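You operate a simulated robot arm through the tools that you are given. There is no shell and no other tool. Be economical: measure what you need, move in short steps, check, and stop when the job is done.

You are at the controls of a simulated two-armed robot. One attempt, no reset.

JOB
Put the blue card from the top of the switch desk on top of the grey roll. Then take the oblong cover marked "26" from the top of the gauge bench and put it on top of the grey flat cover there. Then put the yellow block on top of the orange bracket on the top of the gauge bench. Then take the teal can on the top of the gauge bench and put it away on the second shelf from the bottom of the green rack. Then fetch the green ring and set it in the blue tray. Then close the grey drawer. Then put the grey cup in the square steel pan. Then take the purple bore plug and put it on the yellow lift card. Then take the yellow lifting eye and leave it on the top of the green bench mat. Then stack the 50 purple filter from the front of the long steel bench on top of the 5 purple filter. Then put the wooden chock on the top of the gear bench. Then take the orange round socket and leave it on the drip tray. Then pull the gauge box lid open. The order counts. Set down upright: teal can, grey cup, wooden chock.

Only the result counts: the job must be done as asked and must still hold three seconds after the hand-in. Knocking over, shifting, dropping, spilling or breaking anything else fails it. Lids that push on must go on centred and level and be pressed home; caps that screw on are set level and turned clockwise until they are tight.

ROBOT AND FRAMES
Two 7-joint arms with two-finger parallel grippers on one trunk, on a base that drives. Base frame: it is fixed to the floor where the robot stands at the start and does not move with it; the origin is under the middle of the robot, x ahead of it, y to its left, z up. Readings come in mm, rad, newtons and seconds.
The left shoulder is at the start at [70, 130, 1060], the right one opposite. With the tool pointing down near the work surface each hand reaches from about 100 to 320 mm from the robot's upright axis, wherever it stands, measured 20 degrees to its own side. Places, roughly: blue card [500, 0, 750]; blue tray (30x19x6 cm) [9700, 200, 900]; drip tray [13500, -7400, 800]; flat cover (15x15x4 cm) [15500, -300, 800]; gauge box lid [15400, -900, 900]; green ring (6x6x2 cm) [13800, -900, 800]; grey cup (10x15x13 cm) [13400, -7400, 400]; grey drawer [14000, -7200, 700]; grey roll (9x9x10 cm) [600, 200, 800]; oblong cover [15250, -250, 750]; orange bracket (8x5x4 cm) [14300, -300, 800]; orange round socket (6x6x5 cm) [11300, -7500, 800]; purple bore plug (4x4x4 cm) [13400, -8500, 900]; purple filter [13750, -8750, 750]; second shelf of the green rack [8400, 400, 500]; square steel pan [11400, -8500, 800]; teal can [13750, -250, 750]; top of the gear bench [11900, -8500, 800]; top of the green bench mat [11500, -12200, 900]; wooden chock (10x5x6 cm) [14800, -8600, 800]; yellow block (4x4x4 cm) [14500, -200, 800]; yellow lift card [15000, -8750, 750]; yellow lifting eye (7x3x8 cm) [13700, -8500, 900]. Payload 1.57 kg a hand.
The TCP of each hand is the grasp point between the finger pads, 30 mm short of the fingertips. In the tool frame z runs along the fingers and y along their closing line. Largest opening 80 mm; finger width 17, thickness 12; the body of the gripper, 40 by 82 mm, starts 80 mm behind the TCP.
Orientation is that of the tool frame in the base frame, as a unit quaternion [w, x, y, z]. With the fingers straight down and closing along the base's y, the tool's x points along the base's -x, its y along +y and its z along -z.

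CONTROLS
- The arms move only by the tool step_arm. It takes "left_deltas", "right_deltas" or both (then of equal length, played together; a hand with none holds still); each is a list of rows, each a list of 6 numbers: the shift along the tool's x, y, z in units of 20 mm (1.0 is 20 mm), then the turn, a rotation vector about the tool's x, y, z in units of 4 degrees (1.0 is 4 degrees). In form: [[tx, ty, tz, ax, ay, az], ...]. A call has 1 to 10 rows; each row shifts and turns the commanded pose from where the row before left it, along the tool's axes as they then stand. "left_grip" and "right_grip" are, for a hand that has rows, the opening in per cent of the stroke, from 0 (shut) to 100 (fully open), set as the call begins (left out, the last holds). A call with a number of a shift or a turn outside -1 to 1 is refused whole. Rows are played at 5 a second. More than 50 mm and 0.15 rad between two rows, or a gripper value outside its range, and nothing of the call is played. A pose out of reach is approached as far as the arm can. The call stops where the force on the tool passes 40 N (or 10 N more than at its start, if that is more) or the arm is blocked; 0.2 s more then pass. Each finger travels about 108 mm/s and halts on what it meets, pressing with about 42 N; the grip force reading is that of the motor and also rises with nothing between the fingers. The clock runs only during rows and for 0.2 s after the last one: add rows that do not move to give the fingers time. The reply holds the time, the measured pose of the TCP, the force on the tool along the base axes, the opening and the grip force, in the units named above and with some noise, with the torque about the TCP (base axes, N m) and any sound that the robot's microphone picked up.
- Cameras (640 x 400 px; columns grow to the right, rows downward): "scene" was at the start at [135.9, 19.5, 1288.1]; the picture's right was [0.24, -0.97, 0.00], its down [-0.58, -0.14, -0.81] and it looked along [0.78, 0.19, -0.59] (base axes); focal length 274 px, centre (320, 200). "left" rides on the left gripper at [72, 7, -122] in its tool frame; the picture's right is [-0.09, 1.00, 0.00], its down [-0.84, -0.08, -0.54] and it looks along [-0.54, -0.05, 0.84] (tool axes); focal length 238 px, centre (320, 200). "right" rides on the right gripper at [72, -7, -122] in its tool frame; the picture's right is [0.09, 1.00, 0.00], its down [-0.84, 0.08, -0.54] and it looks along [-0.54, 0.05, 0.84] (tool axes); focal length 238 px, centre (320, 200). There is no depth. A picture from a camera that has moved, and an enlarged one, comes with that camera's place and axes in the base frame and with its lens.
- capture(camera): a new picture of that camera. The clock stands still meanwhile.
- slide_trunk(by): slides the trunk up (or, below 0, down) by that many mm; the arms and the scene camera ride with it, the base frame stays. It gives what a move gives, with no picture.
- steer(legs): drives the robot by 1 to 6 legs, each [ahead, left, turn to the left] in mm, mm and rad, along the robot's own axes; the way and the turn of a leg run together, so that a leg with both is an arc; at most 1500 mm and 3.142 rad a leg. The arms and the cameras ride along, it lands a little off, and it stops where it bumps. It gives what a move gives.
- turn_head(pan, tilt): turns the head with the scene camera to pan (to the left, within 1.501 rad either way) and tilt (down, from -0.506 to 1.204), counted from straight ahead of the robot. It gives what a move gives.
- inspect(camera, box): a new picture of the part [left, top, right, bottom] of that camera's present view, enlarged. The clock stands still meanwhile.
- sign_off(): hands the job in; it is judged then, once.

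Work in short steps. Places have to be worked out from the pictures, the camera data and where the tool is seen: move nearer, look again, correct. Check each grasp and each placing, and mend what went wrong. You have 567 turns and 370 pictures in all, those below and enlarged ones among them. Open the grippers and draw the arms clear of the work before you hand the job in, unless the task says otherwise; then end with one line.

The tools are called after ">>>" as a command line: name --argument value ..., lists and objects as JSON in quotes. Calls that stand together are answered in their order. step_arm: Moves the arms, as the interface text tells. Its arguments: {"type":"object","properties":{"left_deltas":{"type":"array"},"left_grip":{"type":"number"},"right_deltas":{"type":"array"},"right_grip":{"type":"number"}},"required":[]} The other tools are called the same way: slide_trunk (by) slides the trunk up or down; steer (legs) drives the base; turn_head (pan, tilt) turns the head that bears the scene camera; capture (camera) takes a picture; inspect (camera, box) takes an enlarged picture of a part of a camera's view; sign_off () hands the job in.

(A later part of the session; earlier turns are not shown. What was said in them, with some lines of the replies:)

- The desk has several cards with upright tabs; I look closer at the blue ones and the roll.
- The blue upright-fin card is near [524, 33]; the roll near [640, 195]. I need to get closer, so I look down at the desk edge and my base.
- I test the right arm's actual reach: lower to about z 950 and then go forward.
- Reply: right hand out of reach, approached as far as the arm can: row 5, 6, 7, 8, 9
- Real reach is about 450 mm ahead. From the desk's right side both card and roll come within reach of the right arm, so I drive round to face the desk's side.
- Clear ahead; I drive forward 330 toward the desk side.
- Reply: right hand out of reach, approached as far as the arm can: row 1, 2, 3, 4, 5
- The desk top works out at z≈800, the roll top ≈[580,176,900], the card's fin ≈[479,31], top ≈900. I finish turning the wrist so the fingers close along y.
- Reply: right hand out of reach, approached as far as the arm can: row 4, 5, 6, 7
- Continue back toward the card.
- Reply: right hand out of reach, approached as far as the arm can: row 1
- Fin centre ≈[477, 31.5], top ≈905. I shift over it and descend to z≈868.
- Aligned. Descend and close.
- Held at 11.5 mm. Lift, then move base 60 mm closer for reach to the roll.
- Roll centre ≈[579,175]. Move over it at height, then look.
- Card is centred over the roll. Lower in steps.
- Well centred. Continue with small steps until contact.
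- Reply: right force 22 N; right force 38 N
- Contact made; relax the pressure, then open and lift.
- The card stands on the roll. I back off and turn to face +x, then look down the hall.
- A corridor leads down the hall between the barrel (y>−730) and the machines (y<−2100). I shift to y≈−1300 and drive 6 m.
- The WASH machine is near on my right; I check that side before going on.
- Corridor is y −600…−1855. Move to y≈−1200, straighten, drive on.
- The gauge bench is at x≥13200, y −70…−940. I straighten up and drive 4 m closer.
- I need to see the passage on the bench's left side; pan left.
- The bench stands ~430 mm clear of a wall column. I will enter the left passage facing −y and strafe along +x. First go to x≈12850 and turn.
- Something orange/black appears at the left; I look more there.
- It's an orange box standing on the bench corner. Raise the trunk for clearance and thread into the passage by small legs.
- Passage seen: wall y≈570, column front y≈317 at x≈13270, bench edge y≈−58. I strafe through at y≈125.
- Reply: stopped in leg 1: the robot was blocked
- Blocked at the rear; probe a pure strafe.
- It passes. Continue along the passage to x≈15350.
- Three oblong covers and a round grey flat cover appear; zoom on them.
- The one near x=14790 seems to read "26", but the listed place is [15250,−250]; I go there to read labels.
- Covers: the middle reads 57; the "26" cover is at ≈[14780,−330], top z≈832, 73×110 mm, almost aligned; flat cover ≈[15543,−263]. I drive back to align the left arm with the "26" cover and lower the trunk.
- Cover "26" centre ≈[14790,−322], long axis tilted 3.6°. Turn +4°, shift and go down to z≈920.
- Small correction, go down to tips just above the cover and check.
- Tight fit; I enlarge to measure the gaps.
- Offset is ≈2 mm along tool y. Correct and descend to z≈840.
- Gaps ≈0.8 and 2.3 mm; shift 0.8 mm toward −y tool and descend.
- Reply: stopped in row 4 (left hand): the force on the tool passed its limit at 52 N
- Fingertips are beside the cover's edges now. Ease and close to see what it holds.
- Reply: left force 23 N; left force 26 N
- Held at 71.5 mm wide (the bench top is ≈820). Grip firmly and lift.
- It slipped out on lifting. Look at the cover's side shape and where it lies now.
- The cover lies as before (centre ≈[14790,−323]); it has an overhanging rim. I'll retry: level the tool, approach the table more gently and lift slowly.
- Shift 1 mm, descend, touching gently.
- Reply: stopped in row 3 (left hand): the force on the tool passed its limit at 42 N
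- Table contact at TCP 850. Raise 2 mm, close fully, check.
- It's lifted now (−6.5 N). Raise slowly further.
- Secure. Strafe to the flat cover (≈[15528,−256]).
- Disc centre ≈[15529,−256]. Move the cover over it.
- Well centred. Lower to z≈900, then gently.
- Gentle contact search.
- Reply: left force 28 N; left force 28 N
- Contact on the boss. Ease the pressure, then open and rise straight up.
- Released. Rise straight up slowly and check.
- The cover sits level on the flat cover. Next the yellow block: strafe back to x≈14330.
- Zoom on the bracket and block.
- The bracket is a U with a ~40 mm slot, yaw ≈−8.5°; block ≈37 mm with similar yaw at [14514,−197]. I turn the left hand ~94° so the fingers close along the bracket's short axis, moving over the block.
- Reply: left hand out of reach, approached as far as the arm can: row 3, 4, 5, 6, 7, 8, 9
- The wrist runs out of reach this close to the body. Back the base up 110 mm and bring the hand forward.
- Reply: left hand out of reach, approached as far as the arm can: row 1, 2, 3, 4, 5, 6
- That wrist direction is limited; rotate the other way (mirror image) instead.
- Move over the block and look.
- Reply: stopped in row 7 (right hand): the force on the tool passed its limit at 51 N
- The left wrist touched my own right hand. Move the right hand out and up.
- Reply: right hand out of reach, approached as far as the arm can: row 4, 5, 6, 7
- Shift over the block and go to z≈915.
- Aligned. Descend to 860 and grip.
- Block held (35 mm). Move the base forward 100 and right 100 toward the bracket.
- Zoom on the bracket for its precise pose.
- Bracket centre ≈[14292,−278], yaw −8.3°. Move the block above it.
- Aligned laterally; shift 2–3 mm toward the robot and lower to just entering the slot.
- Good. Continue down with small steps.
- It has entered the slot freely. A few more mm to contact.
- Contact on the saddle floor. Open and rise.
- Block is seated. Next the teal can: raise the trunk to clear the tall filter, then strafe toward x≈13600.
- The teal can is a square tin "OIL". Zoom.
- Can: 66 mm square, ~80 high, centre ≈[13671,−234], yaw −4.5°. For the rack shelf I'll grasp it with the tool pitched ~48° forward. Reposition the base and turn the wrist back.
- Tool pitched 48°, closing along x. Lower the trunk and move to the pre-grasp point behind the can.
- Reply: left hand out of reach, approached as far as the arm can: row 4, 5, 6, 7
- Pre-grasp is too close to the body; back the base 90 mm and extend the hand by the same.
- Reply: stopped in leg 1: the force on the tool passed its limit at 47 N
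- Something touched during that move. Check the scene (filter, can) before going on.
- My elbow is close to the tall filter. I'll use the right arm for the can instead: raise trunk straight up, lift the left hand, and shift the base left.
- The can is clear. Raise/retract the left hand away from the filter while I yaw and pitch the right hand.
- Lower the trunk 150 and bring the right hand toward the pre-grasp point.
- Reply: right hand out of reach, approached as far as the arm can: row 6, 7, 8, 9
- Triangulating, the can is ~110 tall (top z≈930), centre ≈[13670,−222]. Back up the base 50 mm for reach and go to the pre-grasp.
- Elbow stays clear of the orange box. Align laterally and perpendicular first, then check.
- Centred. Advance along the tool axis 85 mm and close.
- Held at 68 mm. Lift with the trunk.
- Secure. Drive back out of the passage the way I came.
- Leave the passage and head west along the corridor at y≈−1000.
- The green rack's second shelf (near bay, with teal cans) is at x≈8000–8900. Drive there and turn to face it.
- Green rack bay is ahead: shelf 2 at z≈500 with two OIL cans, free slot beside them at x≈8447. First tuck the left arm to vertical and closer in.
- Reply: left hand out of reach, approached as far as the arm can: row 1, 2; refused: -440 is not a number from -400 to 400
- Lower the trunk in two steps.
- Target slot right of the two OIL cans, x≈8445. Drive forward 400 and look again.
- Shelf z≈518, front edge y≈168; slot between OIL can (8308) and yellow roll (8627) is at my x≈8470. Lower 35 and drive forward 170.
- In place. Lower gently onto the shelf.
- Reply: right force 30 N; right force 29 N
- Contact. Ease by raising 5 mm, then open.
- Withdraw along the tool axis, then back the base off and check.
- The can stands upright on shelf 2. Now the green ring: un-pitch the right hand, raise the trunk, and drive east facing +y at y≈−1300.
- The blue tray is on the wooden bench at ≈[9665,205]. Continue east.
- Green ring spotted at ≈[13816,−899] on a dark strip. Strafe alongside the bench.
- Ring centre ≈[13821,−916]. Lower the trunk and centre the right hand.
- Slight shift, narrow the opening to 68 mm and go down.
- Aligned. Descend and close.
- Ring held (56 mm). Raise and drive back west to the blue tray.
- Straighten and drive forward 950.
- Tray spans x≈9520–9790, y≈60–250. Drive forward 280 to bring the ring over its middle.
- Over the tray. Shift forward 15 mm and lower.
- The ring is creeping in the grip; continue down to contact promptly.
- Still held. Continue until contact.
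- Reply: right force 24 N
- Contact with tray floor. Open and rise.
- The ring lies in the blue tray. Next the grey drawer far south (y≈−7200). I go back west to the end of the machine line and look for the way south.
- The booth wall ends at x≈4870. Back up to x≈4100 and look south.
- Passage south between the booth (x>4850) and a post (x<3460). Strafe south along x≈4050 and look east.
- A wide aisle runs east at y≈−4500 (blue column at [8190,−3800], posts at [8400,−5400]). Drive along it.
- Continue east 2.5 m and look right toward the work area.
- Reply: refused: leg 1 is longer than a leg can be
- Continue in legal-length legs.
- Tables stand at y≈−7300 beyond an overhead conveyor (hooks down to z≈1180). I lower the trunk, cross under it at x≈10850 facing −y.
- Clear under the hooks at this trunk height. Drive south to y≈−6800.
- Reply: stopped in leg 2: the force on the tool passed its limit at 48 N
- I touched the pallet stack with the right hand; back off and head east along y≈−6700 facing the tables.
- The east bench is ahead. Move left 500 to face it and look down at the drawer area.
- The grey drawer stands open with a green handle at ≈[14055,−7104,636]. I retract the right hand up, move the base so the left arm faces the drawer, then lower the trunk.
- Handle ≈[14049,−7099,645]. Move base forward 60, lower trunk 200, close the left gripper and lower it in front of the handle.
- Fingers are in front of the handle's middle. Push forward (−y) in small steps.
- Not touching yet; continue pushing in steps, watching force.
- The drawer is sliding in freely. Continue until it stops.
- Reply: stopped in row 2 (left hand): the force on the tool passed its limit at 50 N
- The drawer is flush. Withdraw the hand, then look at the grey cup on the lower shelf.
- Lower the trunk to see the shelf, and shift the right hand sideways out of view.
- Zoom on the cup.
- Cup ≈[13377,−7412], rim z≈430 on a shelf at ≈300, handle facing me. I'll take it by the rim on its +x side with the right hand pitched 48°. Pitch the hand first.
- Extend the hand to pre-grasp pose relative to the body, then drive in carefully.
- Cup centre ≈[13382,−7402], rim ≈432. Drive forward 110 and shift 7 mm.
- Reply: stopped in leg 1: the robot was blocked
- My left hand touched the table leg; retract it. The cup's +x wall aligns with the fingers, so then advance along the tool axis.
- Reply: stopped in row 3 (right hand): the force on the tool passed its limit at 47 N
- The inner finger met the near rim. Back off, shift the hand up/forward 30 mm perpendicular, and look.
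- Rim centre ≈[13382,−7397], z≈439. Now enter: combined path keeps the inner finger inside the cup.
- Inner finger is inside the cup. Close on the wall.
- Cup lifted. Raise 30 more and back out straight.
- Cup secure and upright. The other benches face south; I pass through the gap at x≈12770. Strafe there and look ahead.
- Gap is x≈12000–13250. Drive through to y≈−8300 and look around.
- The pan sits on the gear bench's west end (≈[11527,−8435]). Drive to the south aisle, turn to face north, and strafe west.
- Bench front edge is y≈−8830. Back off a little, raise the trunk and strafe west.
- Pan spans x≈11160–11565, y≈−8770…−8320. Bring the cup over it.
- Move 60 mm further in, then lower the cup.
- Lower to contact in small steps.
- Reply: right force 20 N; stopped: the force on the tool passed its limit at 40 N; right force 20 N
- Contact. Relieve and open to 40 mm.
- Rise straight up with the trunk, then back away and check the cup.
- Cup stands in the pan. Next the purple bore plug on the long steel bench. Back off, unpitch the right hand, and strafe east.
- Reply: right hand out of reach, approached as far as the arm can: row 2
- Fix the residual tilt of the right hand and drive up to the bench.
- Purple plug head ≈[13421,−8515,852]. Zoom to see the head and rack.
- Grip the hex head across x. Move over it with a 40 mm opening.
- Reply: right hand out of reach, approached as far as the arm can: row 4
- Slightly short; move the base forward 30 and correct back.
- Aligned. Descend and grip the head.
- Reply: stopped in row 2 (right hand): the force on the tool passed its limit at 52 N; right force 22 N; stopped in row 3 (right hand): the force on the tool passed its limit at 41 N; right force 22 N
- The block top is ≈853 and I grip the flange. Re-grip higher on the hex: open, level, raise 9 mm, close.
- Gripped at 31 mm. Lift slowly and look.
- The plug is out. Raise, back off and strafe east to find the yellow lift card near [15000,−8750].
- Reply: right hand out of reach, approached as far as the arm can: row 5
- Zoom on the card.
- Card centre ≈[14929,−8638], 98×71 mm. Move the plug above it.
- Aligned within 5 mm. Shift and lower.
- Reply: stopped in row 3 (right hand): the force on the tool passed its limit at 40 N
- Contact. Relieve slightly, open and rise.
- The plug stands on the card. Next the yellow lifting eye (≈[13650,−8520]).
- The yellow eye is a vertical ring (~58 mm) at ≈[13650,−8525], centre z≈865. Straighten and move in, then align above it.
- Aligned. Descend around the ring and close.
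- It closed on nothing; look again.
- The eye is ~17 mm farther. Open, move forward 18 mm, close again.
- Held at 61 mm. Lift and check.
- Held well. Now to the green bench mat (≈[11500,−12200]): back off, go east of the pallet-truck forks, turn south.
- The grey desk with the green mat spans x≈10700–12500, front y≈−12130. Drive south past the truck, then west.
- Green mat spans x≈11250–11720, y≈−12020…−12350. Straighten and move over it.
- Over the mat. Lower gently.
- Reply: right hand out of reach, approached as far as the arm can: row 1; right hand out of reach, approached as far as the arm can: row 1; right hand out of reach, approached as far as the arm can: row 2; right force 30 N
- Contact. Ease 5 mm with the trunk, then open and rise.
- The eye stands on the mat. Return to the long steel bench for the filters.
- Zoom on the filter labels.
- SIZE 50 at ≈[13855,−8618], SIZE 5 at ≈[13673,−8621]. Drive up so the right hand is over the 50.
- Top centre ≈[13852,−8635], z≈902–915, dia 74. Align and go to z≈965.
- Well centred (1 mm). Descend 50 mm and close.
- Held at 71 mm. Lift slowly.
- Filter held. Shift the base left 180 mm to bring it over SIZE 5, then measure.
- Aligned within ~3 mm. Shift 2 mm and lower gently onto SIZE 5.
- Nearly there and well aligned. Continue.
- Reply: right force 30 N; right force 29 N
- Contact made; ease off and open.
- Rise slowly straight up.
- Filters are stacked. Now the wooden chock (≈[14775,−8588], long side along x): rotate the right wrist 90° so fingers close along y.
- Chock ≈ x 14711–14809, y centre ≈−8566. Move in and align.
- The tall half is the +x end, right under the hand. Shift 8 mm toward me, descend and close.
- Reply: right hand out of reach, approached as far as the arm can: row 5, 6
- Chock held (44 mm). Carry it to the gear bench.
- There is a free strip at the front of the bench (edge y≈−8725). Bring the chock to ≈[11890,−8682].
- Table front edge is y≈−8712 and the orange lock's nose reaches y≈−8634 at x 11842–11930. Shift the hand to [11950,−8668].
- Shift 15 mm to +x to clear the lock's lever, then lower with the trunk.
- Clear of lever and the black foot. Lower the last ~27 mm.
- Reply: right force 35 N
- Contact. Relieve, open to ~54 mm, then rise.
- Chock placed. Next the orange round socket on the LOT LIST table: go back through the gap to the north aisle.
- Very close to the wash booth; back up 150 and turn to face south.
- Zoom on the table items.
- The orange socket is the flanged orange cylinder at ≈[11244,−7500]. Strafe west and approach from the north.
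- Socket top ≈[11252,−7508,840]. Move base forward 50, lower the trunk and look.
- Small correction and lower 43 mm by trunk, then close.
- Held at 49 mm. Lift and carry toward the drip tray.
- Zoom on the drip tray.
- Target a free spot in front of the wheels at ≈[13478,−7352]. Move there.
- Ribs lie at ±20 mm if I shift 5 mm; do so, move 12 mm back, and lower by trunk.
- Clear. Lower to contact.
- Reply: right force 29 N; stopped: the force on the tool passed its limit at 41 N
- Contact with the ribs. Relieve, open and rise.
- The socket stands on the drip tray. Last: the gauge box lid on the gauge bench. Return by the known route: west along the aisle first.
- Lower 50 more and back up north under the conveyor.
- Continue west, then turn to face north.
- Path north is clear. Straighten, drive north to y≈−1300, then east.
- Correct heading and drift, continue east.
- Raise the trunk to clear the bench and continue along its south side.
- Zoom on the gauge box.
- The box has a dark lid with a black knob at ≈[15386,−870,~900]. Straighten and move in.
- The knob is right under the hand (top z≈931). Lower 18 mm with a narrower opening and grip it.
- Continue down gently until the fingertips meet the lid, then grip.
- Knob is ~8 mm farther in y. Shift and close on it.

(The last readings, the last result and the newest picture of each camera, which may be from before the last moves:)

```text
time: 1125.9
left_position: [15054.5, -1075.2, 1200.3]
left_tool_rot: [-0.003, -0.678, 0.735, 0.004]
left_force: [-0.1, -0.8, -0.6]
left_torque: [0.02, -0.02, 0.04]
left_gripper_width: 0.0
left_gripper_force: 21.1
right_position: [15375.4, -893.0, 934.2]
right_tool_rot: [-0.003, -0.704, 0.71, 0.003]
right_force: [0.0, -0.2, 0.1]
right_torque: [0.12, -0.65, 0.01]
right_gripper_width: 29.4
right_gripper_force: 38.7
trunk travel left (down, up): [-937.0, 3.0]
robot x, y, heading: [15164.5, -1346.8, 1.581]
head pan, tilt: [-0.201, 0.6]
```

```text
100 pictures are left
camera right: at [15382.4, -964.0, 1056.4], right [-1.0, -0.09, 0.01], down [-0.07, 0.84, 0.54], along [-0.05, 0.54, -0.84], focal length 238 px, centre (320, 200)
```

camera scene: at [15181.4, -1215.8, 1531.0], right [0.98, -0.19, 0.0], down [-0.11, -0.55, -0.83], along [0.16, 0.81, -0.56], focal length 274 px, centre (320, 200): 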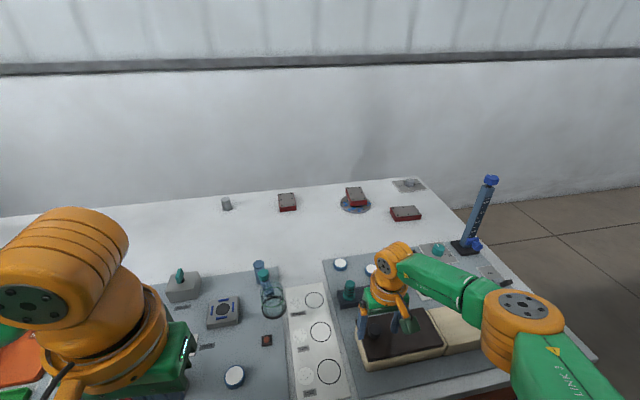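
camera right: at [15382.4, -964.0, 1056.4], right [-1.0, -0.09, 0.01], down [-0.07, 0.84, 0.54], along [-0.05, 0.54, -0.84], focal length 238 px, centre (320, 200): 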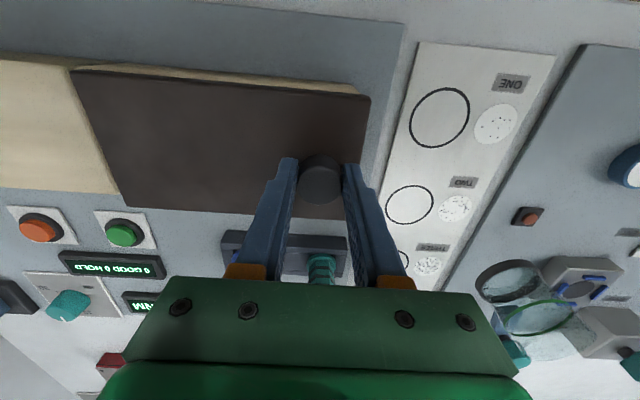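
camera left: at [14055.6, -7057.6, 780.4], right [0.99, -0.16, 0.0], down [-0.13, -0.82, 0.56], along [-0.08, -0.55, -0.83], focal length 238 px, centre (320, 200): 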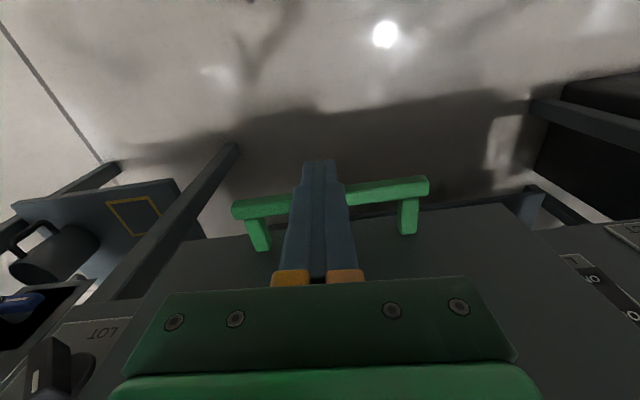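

Knob gripped. Probe gently: first 4 mm toward +x, reading the force.

>>> step_arm --right_deltas '[[0, -0.1, 0, 0, 0, 0], [0, -0.1, 0, 0, 0, 0], [0, 0, 0, 0, 0, 0]]'

>>> step_arm --right_deltas '[[0, 0.1, 0, 0, 0, 0], [0, 0.1, 0, 0, 0, 0], [0, 0, 0, 0, 0, 0]]'

>>> step_arm --right_deltas '[[0, 0.1, 0, 0, 0, 0], [0, 0.1, 0, 0, 0, 0], [0, 0, 0, 0, 0, 0]]'

```text
time: 1126.7
left_position: [15054.5, -1076.4, 1198.1]
left_tool_rot: [-0.003, -0.677, 0.736, 0.004]
left_force: [-0.1, -0.1, 0.3]
left_torque: [0.01, -0.02, -0.01]
left_gripper_width: 0.1
left_gripper_force: 21.3
right_position: [15378.7, -892.3, 934.6]
right_tool_rot: [-0.002, -0.705, 0.709, 0.003]
right_force: [-0.5, -2.5, -3.0]
right_torque: [0.17, -0.53, 0.06]
right_gripper_width: 29.0
right_gripper_force: 38.7
trunk travel left (down, up): [-937.0, 3.0]
robot x, y, heading: [15165.1, -1346.1, 1.578]
head pan, tilt: [-0.201, 0.6]
```

```text
time: 1127.5
left_position: [15056.3, -1076.4, 1199.2]
left_tool_rot: [-0.003, -0.678, 0.735, 0.004]
left_force: [-0.8, -0.3, -0.3]
left_torque: [0.03, 0.02, 0.03]
left_gripper_width: 0.0
left_gripper_force: 21.0
right_position: [15374.1, -891.5, 934.5]
right_tool_rot: [-0.001, -0.705, 0.71, 0.003]
right_force: [1.7, -4.1, -0.4]
right_torque: [-0.67, -0.68, -0.06]
right_gripper_width: 29.4
right_gripper_force: 38.4
trunk travel left (down, up): [-937.0, 3.0]
robot x, y, heading: [15167.0, -1349.4, 1.58]
head pan, tilt: [-0.201, 0.6]
```

```text
time: 1128.3
left_position: [15059.0, -1075.4, 1198.3]
left_tool_rot: [-0.005, -0.677, 0.736, 0.004]
left_force: [-0.4, 0.0, 0.4]
left_torque: [0.0, -0.03, -0.03]
left_gripper_width: 0.1
left_gripper_force: 21.0
right_position: [15373.2, -891.5, 934.9]
right_tool_rot: [-0.003, -0.704, 0.71, 0.003]
right_force: [10.7, -4.0, -6.3]
right_torque: [0.06, -1.09, -0.13]
right_gripper_width: 29.1
right_gripper_force: 38.9
trunk travel left (down, up): [-937.0, 3.0]
robot x, y, heading: [15169.3, -1347.3, 1.573]
head pan, tilt: [-0.201, 0.6]
```

It resists toward −x but slides freely toward +x. Slide it east: a little by arm first.

>>> step_arm --right_deltas '[[0, -0.3, 0, 0, 0, 0], [0, -0.4, 0, 0, 0, 0], [0, -0.4, 0, 0, 0, 0], [0, 0, 0, 0, 0, 0]]'

>>> steer --legs '[[0, -40, 0]]'

>>> capture --camera "scene"

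```text
time: 1129.3
left_position: [15057.1, -1074.3, 1198.7]
left_tool_rot: [-0.004, -0.678, 0.735, 0.003]
left_force: [0.5, -0.1, 0.4]
left_torque: [0.02, -0.02, 0.01]
left_gripper_width: 0.0
left_gripper_force: 21.0
right_position: [15393.7, -891.8, 934.4]
right_tool_rot: [-0.003, -0.704, 0.71, 0.004]
right_force: [-0.2, -8.7, -18.2]
right_torque: [-0.14, -0.51, 0.09]
right_gripper_width: 29.4
right_gripper_force: 39.0
trunk travel left (down, up): [-937.0, 3.0]
robot x, y, heading: [15162.1, -1349.8, 1.578]
head pan, tilt: [-0.201, 0.6]
```

```text
time: 1130.2
left_position: [15088.7, -1074.0, 1198.1]
left_tool_rot: [-0.002, -0.679, 0.734, 0.001]
left_force: [-0.8, 0.5, -0.3]
left_torque: [-0.01, -0.03, 0.0]
left_gripper_width: 0.2
left_gripper_force: 21.7
right_position: [15427.1, -890.8, 936.7]
right_tool_rot: [-0.001, -0.705, 0.709, 0.002]
right_force: [-0.4, -7.6, -14.4]
right_torque: [-0.05, -0.63, -0.01]
right_gripper_width: 29.5
right_gripper_force: 39.1
trunk travel left (down, up): [-937.0, 3.0]
robot x, y, heading: [15205.4, -1346.6, 1.579]
head pan, tilt: [-0.201, 0.6]
```

```text
99 pictures are left
camera scene: at [15215.2, -1210.9, 1530.4], right [0.98, -0.19, 0.0], down [-0.1, -0.56, -0.82], along [0.16, 0.81, -0.57], focal length 274 px, centre (320, 200)
```

scene: 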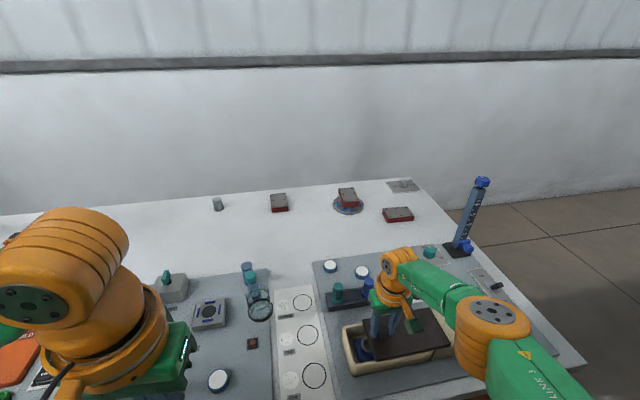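

The lid slides open. Ease the vertical load 2 mm and keep sliding with the base.

>>> step_arm --right_deltas '[[0, 0, 0.1, 0, 0, 0], [0, 0, 0, 0, 0, 0]]'

>>> steer --legs '[[0, -45, 0]]'

>>> steer --legs '[[0, -40, 0]]'

>>> capture --camera "scene"

```text
time: 1130.8
left_position: [15090.2, -1076.8, 1199.1]
left_tool_rot: [-0.002, -0.678, 0.735, 0.002]
left_force: [-0.4, 0.1, 0.4]
left_torque: [-0.01, -0.02, 0.01]
left_gripper_width: 0.0
left_gripper_force: 21.1
right_position: [15428.0, -892.0, 935.6]
right_tool_rot: [0.001, -0.705, 0.709, 0.004]
right_force: [0.3, 9.7, 20.7]
right_torque: [0.85, -0.45, 0.02]
right_gripper_width: 29.0
right_gripper_force: 39.8
trunk travel left (down, up): [-937.0, 3.0]
robot x, y, heading: [15201.6, -1349.2, 1.579]
head pan, tilt: [-0.201, 0.6]
```

```text
time: 1131.7
left_position: [15132.2, -1073.7, 1196.3]
left_tool_rot: [-0.001, -0.678, 0.735, 0.0]
left_force: [-0.3, 0.4, -0.7]
left_torque: [0.0, -0.04, -0.01]
left_gripper_width: 0.0
left_gripper_force: 21.1
right_position: [15470.6, -892.2, 933.0]
right_tool_rot: [-0.002, -0.705, 0.709, -0.001]
right_force: [-0.7, 3.3, 3.1]
right_torque: [0.21, -0.64, -0.1]
right_gripper_width: 29.4
right_gripper_force: 39.2
trunk travel left (down, up): [-937.0, 3.0]
robot x, y, heading: [15245.6, -1346.1, 1.578]
head pan, tilt: [-0.201, 0.6]
```

```text
time: 1132.6
left_position: [15172.4, -1073.2, 1197.5]
left_tool_rot: [-0.002, -0.679, 0.735, 0.0]
left_force: [-0.2, 1.2, 1.0]
left_torque: [0.0, 0.0, -0.01]
left_gripper_width: 0.0
left_gripper_force: 21.4
right_position: [15510.4, -893.2, 932.9]
right_tool_rot: [-0.004, -0.705, 0.709, -0.002]
right_force: [-1.5, 3.2, 2.1]
right_torque: [0.45, -0.74, -0.07]
right_gripper_width: 29.3
right_gripper_force: 38.4
trunk travel left (down, up): [-937.0, 3.0]
robot x, y, heading: [15289.0, -1353.3, 1.579]
head pan, tilt: [-0.201, 0.6]
```

```text
98 pictures are left
camera scene: at [15298.3, -1209.8, 1530.3], right [0.98, -0.19, 0.01], down [-0.1, -0.56, -0.82], along [0.16, 0.81, -0.57], focal length 274 px, centre (320, 200)
```

scene: 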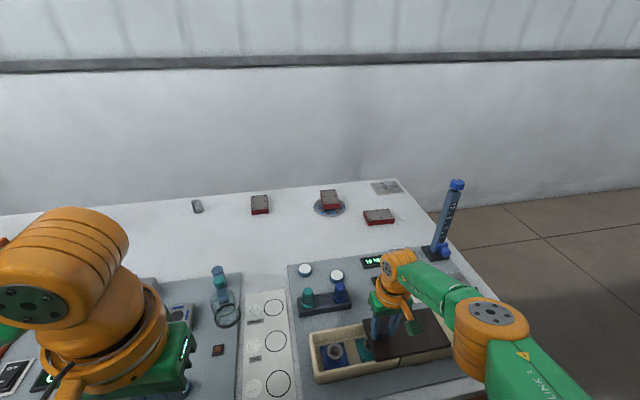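

Keep going until it stops.

>>> steer --legs '[[0, -25, 0]]'

>>> steer --legs '[[0, -25, 0]]'

>>> inspect --camera "scene" --box '[270, 260, 480, 400]'

```text
time: 1133.4
left_position: [15198.8, -1073.8, 1197.8]
left_tool_rot: [-0.002, -0.678, 0.735, 0.001]
left_force: [0.0, -0.6, -0.9]
left_torque: [-0.02, -0.02, 0.01]
left_gripper_width: 0.0
left_gripper_force: 21.5
right_position: [15536.7, -892.1, 932.6]
right_tool_rot: [-0.004, -0.705, 0.709, -0.002]
right_force: [-0.8, 3.0, 2.0]
right_torque: [0.76, -0.61, -0.02]
right_gripper_width: 29.4
right_gripper_force: 38.4
trunk travel left (down, up): [-937.0, 3.0]
robot x, y, heading: [15314.1, -1348.3, 1.578]
head pan, tilt: [-0.201, 0.6]
```

```text
time: 1134.2
left_position: [15218.9, -1072.5, 1196.6]
left_tool_rot: [-0.001, -0.679, 0.734, -0.001]
left_force: [0.7, -0.5, -0.7]
left_torque: [-0.02, 0.01, 0.0]
left_gripper_width: 0.2
left_gripper_force: 21.4
right_position: [15555.1, -891.7, 931.9]
right_tool_rot: [-0.005, -0.706, 0.708, -0.003]
right_force: [-30.1, -5.7, -16.6]
right_torque: [-0.61, 0.11, 0.05]
right_gripper_width: 29.4
right_gripper_force: 39.4
trunk travel left (down, up): [-937.0, 3.0]
robot x, y, heading: [15340.1, -1347.3, 1.586]
head pan, tilt: [-0.201, 0.6]
```

```text
2.86 times, centred on (375, 330) of scene
camera zoom: at [15343.6, -1209.1, 1530.4], right [0.98, -0.19, 0.01], down [-0.1, -0.56, -0.83], along [0.16, 0.81, -0.56], focal length 784 px, centre (163, -171)
```

zoom: 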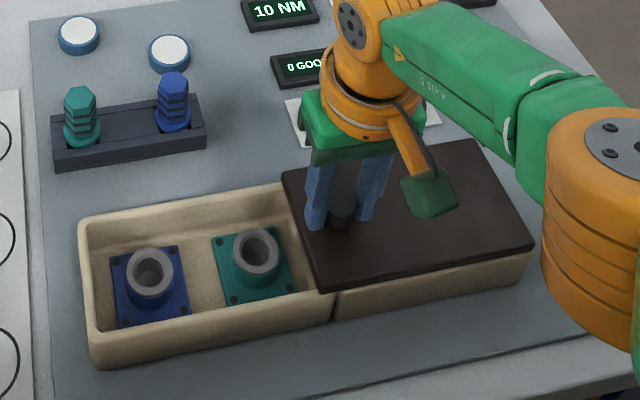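

The lid has hit its end stop — fully open. Release the knob and withdraw upward.

>>> step_arm --right_deltas '[[0, 0.2, 0, 0, 0, 0], [0, 0, 0, 0, 0, 0]]'

>>> step_arm --right_deltas '[[0, 0, 0, 0, 0, 0], [0, 0, 0, 0, 0, 0], [0, 0, 0, 0, 0, 0]]' --right_grip 70

>>> step_arm --right_deltas '[[0, 0, -0.5, 0, 0, 0], [0, 0, -0.8, 0, 0, 0], [0, 0, -1, 0, 0, 0], [0, 0, -1, 0, 0, 0], [0, 0, -1, 0, 0, 0]]'

>>> steer --legs '[[-350, 0, 0]]'

>>> capture --camera "scene"

```text
time: 1134.8
left_position: [15224.2, -1075.2, 1198.2]
left_tool_rot: [-0.002, -0.679, 0.734, 0.002]
left_force: [0.3, -0.6, -0.1]
left_torque: [0.02, -0.01, -0.02]
left_gripper_width: 0.0
left_gripper_force: 21.2
right_position: [15554.3, -891.8, 933.9]
right_tool_rot: [-0.005, -0.707, 0.707, 0.001]
right_force: [-5.2, 7.5, 11.7]
right_torque: [0.08, -0.55, 0.15]
right_gripper_width: 29.5
right_gripper_force: 39.6
trunk travel left (down, up): [-937.0, 3.0]
robot x, y, heading: [15336.6, -1345.8, 1.583]
head pan, tilt: [-0.201, 0.6]
```

```text
time: 1135.6
left_position: [15227.0, -1074.0, 1198.8]
left_tool_rot: [-0.004, -0.679, 0.735, 0.002]
left_force: [0.0, -0.2, 0.3]
left_torque: [-0.01, 0.04, 0.02]
left_gripper_width: 0.0
left_gripper_force: 21.4
right_position: [15557.0, -893.1, 929.6]
right_tool_rot: [-0.007, -0.706, 0.708, 0.001]
right_force: [-1.2, 0.2, 0.5]
right_torque: [-0.01, -0.01, -0.03]
right_gripper_width: 56.1
right_gripper_force: 0.0
trunk travel left (down, up): [-937.0, 3.0]
robot x, y, heading: [15341.3, -1345.0, 1.578]
head pan, tilt: [-0.201, 0.6]
```

```text
time: 1136.8
left_position: [15228.6, -1074.0, 1199.4]
left_tool_rot: [-0.003, -0.678, 0.735, 0.003]
left_force: [0.6, -0.4, 0.1]
left_torque: [0.0, 0.02, 0.01]
left_gripper_width: 0.0
left_gripper_force: 21.1
right_position: [15559.0, -891.0, 1016.9]
right_tool_rot: [-0.007, -0.707, 0.708, 0.001]
right_force: [0.2, -0.5, 0.6]
right_torque: [0.0, 0.01, -0.01]
right_gripper_width: 56.1
right_gripper_force: 0.0
trunk travel left (down, up): [-937.0, 3.0]
robot x, y, heading: [15341.0, -1346.3, 1.58]
head pan, tilt: [-0.201, 0.6]
```

```text
time: 1139.1
left_position: [15232.4, -1431.8, 1197.6]
left_tool_rot: [-0.004, -0.679, 0.735, 0.003]
left_force: [-0.4, 0.4, 0.3]
left_torque: [-0.03, -0.02, 0.03]
left_gripper_width: 0.0
left_gripper_force: 21.4
right_position: [15562.4, -1250.3, 1014.2]
right_tool_rot: [-0.008, -0.707, 0.707, 0.001]
right_force: [-0.2, -0.6, -0.1]
right_torque: [0.0, 0.01, 0.02]
right_gripper_width: 55.9
right_gripper_force: 0.1
trunk travel left (down, up): [-937.0, 3.0]
robot x, y, heading: [15342.8, -1705.4, 1.578]
head pan, tilt: [-0.201, 0.6]
```

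```text
96 pictures are left
camera scene: at [15359.5, -1568.1, 1530.3], right [0.98, -0.19, 0.0], down [-0.11, -0.56, -0.82], along [0.16, 0.81, -0.57], focal length 274 px, centre (320, 200)
```

scene: 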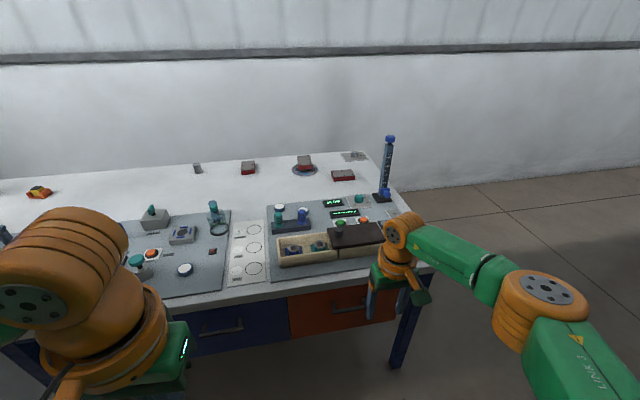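

The lid is open and the other gauge-bench items still stand as placed. Open both grippers and hand in.

>>> step_arm --left_deltas '[[0, 0, 0, 0, 0, 0], [0, 0, 0, 0, 0, 0], [0, 0, 0, 0, 0, 0], [0, 0, 0, 0, 0, 0]]' --right_deltas '[[0, 0, 0, 0, 0, 0], [0, 0, 0, 0, 0, 0], [0, 0, 0, 0, 0, 0], [0, 0, 0, 0, 0, 0]]' --left_grip 100 --right_grip 100

>>> sign_off

```text
time: 1140.1
left_position: [15231.6, -1436.1, 1199.2]
left_tool_rot: [-0.004, -0.678, 0.735, 0.003]
left_force: [-0.4, 0.2, -0.3]
left_torque: [0.0, -0.03, 0.0]
left_gripper_width: 79.9
left_gripper_force: 0.0
right_position: [15562.2, -1252.5, 1016.2]
right_tool_rot: [-0.007, -0.706, 0.708, 0.002]
right_force: [0.6, -0.1, 0.5]
right_torque: [0.02, -0.05, 0.03]
right_gripper_width: 80.2
right_gripper_force: 0.2
trunk travel left (down, up): [-937.0, 3.0]
robot x, y, heading: [15339.3, -1707.6, 1.581]
head pan, tilt: [-0.201, 0.6]
```

```text
The job is handed in.
```

All thirteen steps were carried out in the order asked and the job is handed in; on the way an arm, hand or the base bumped its surroundings a few times, and I saw nothing shift.
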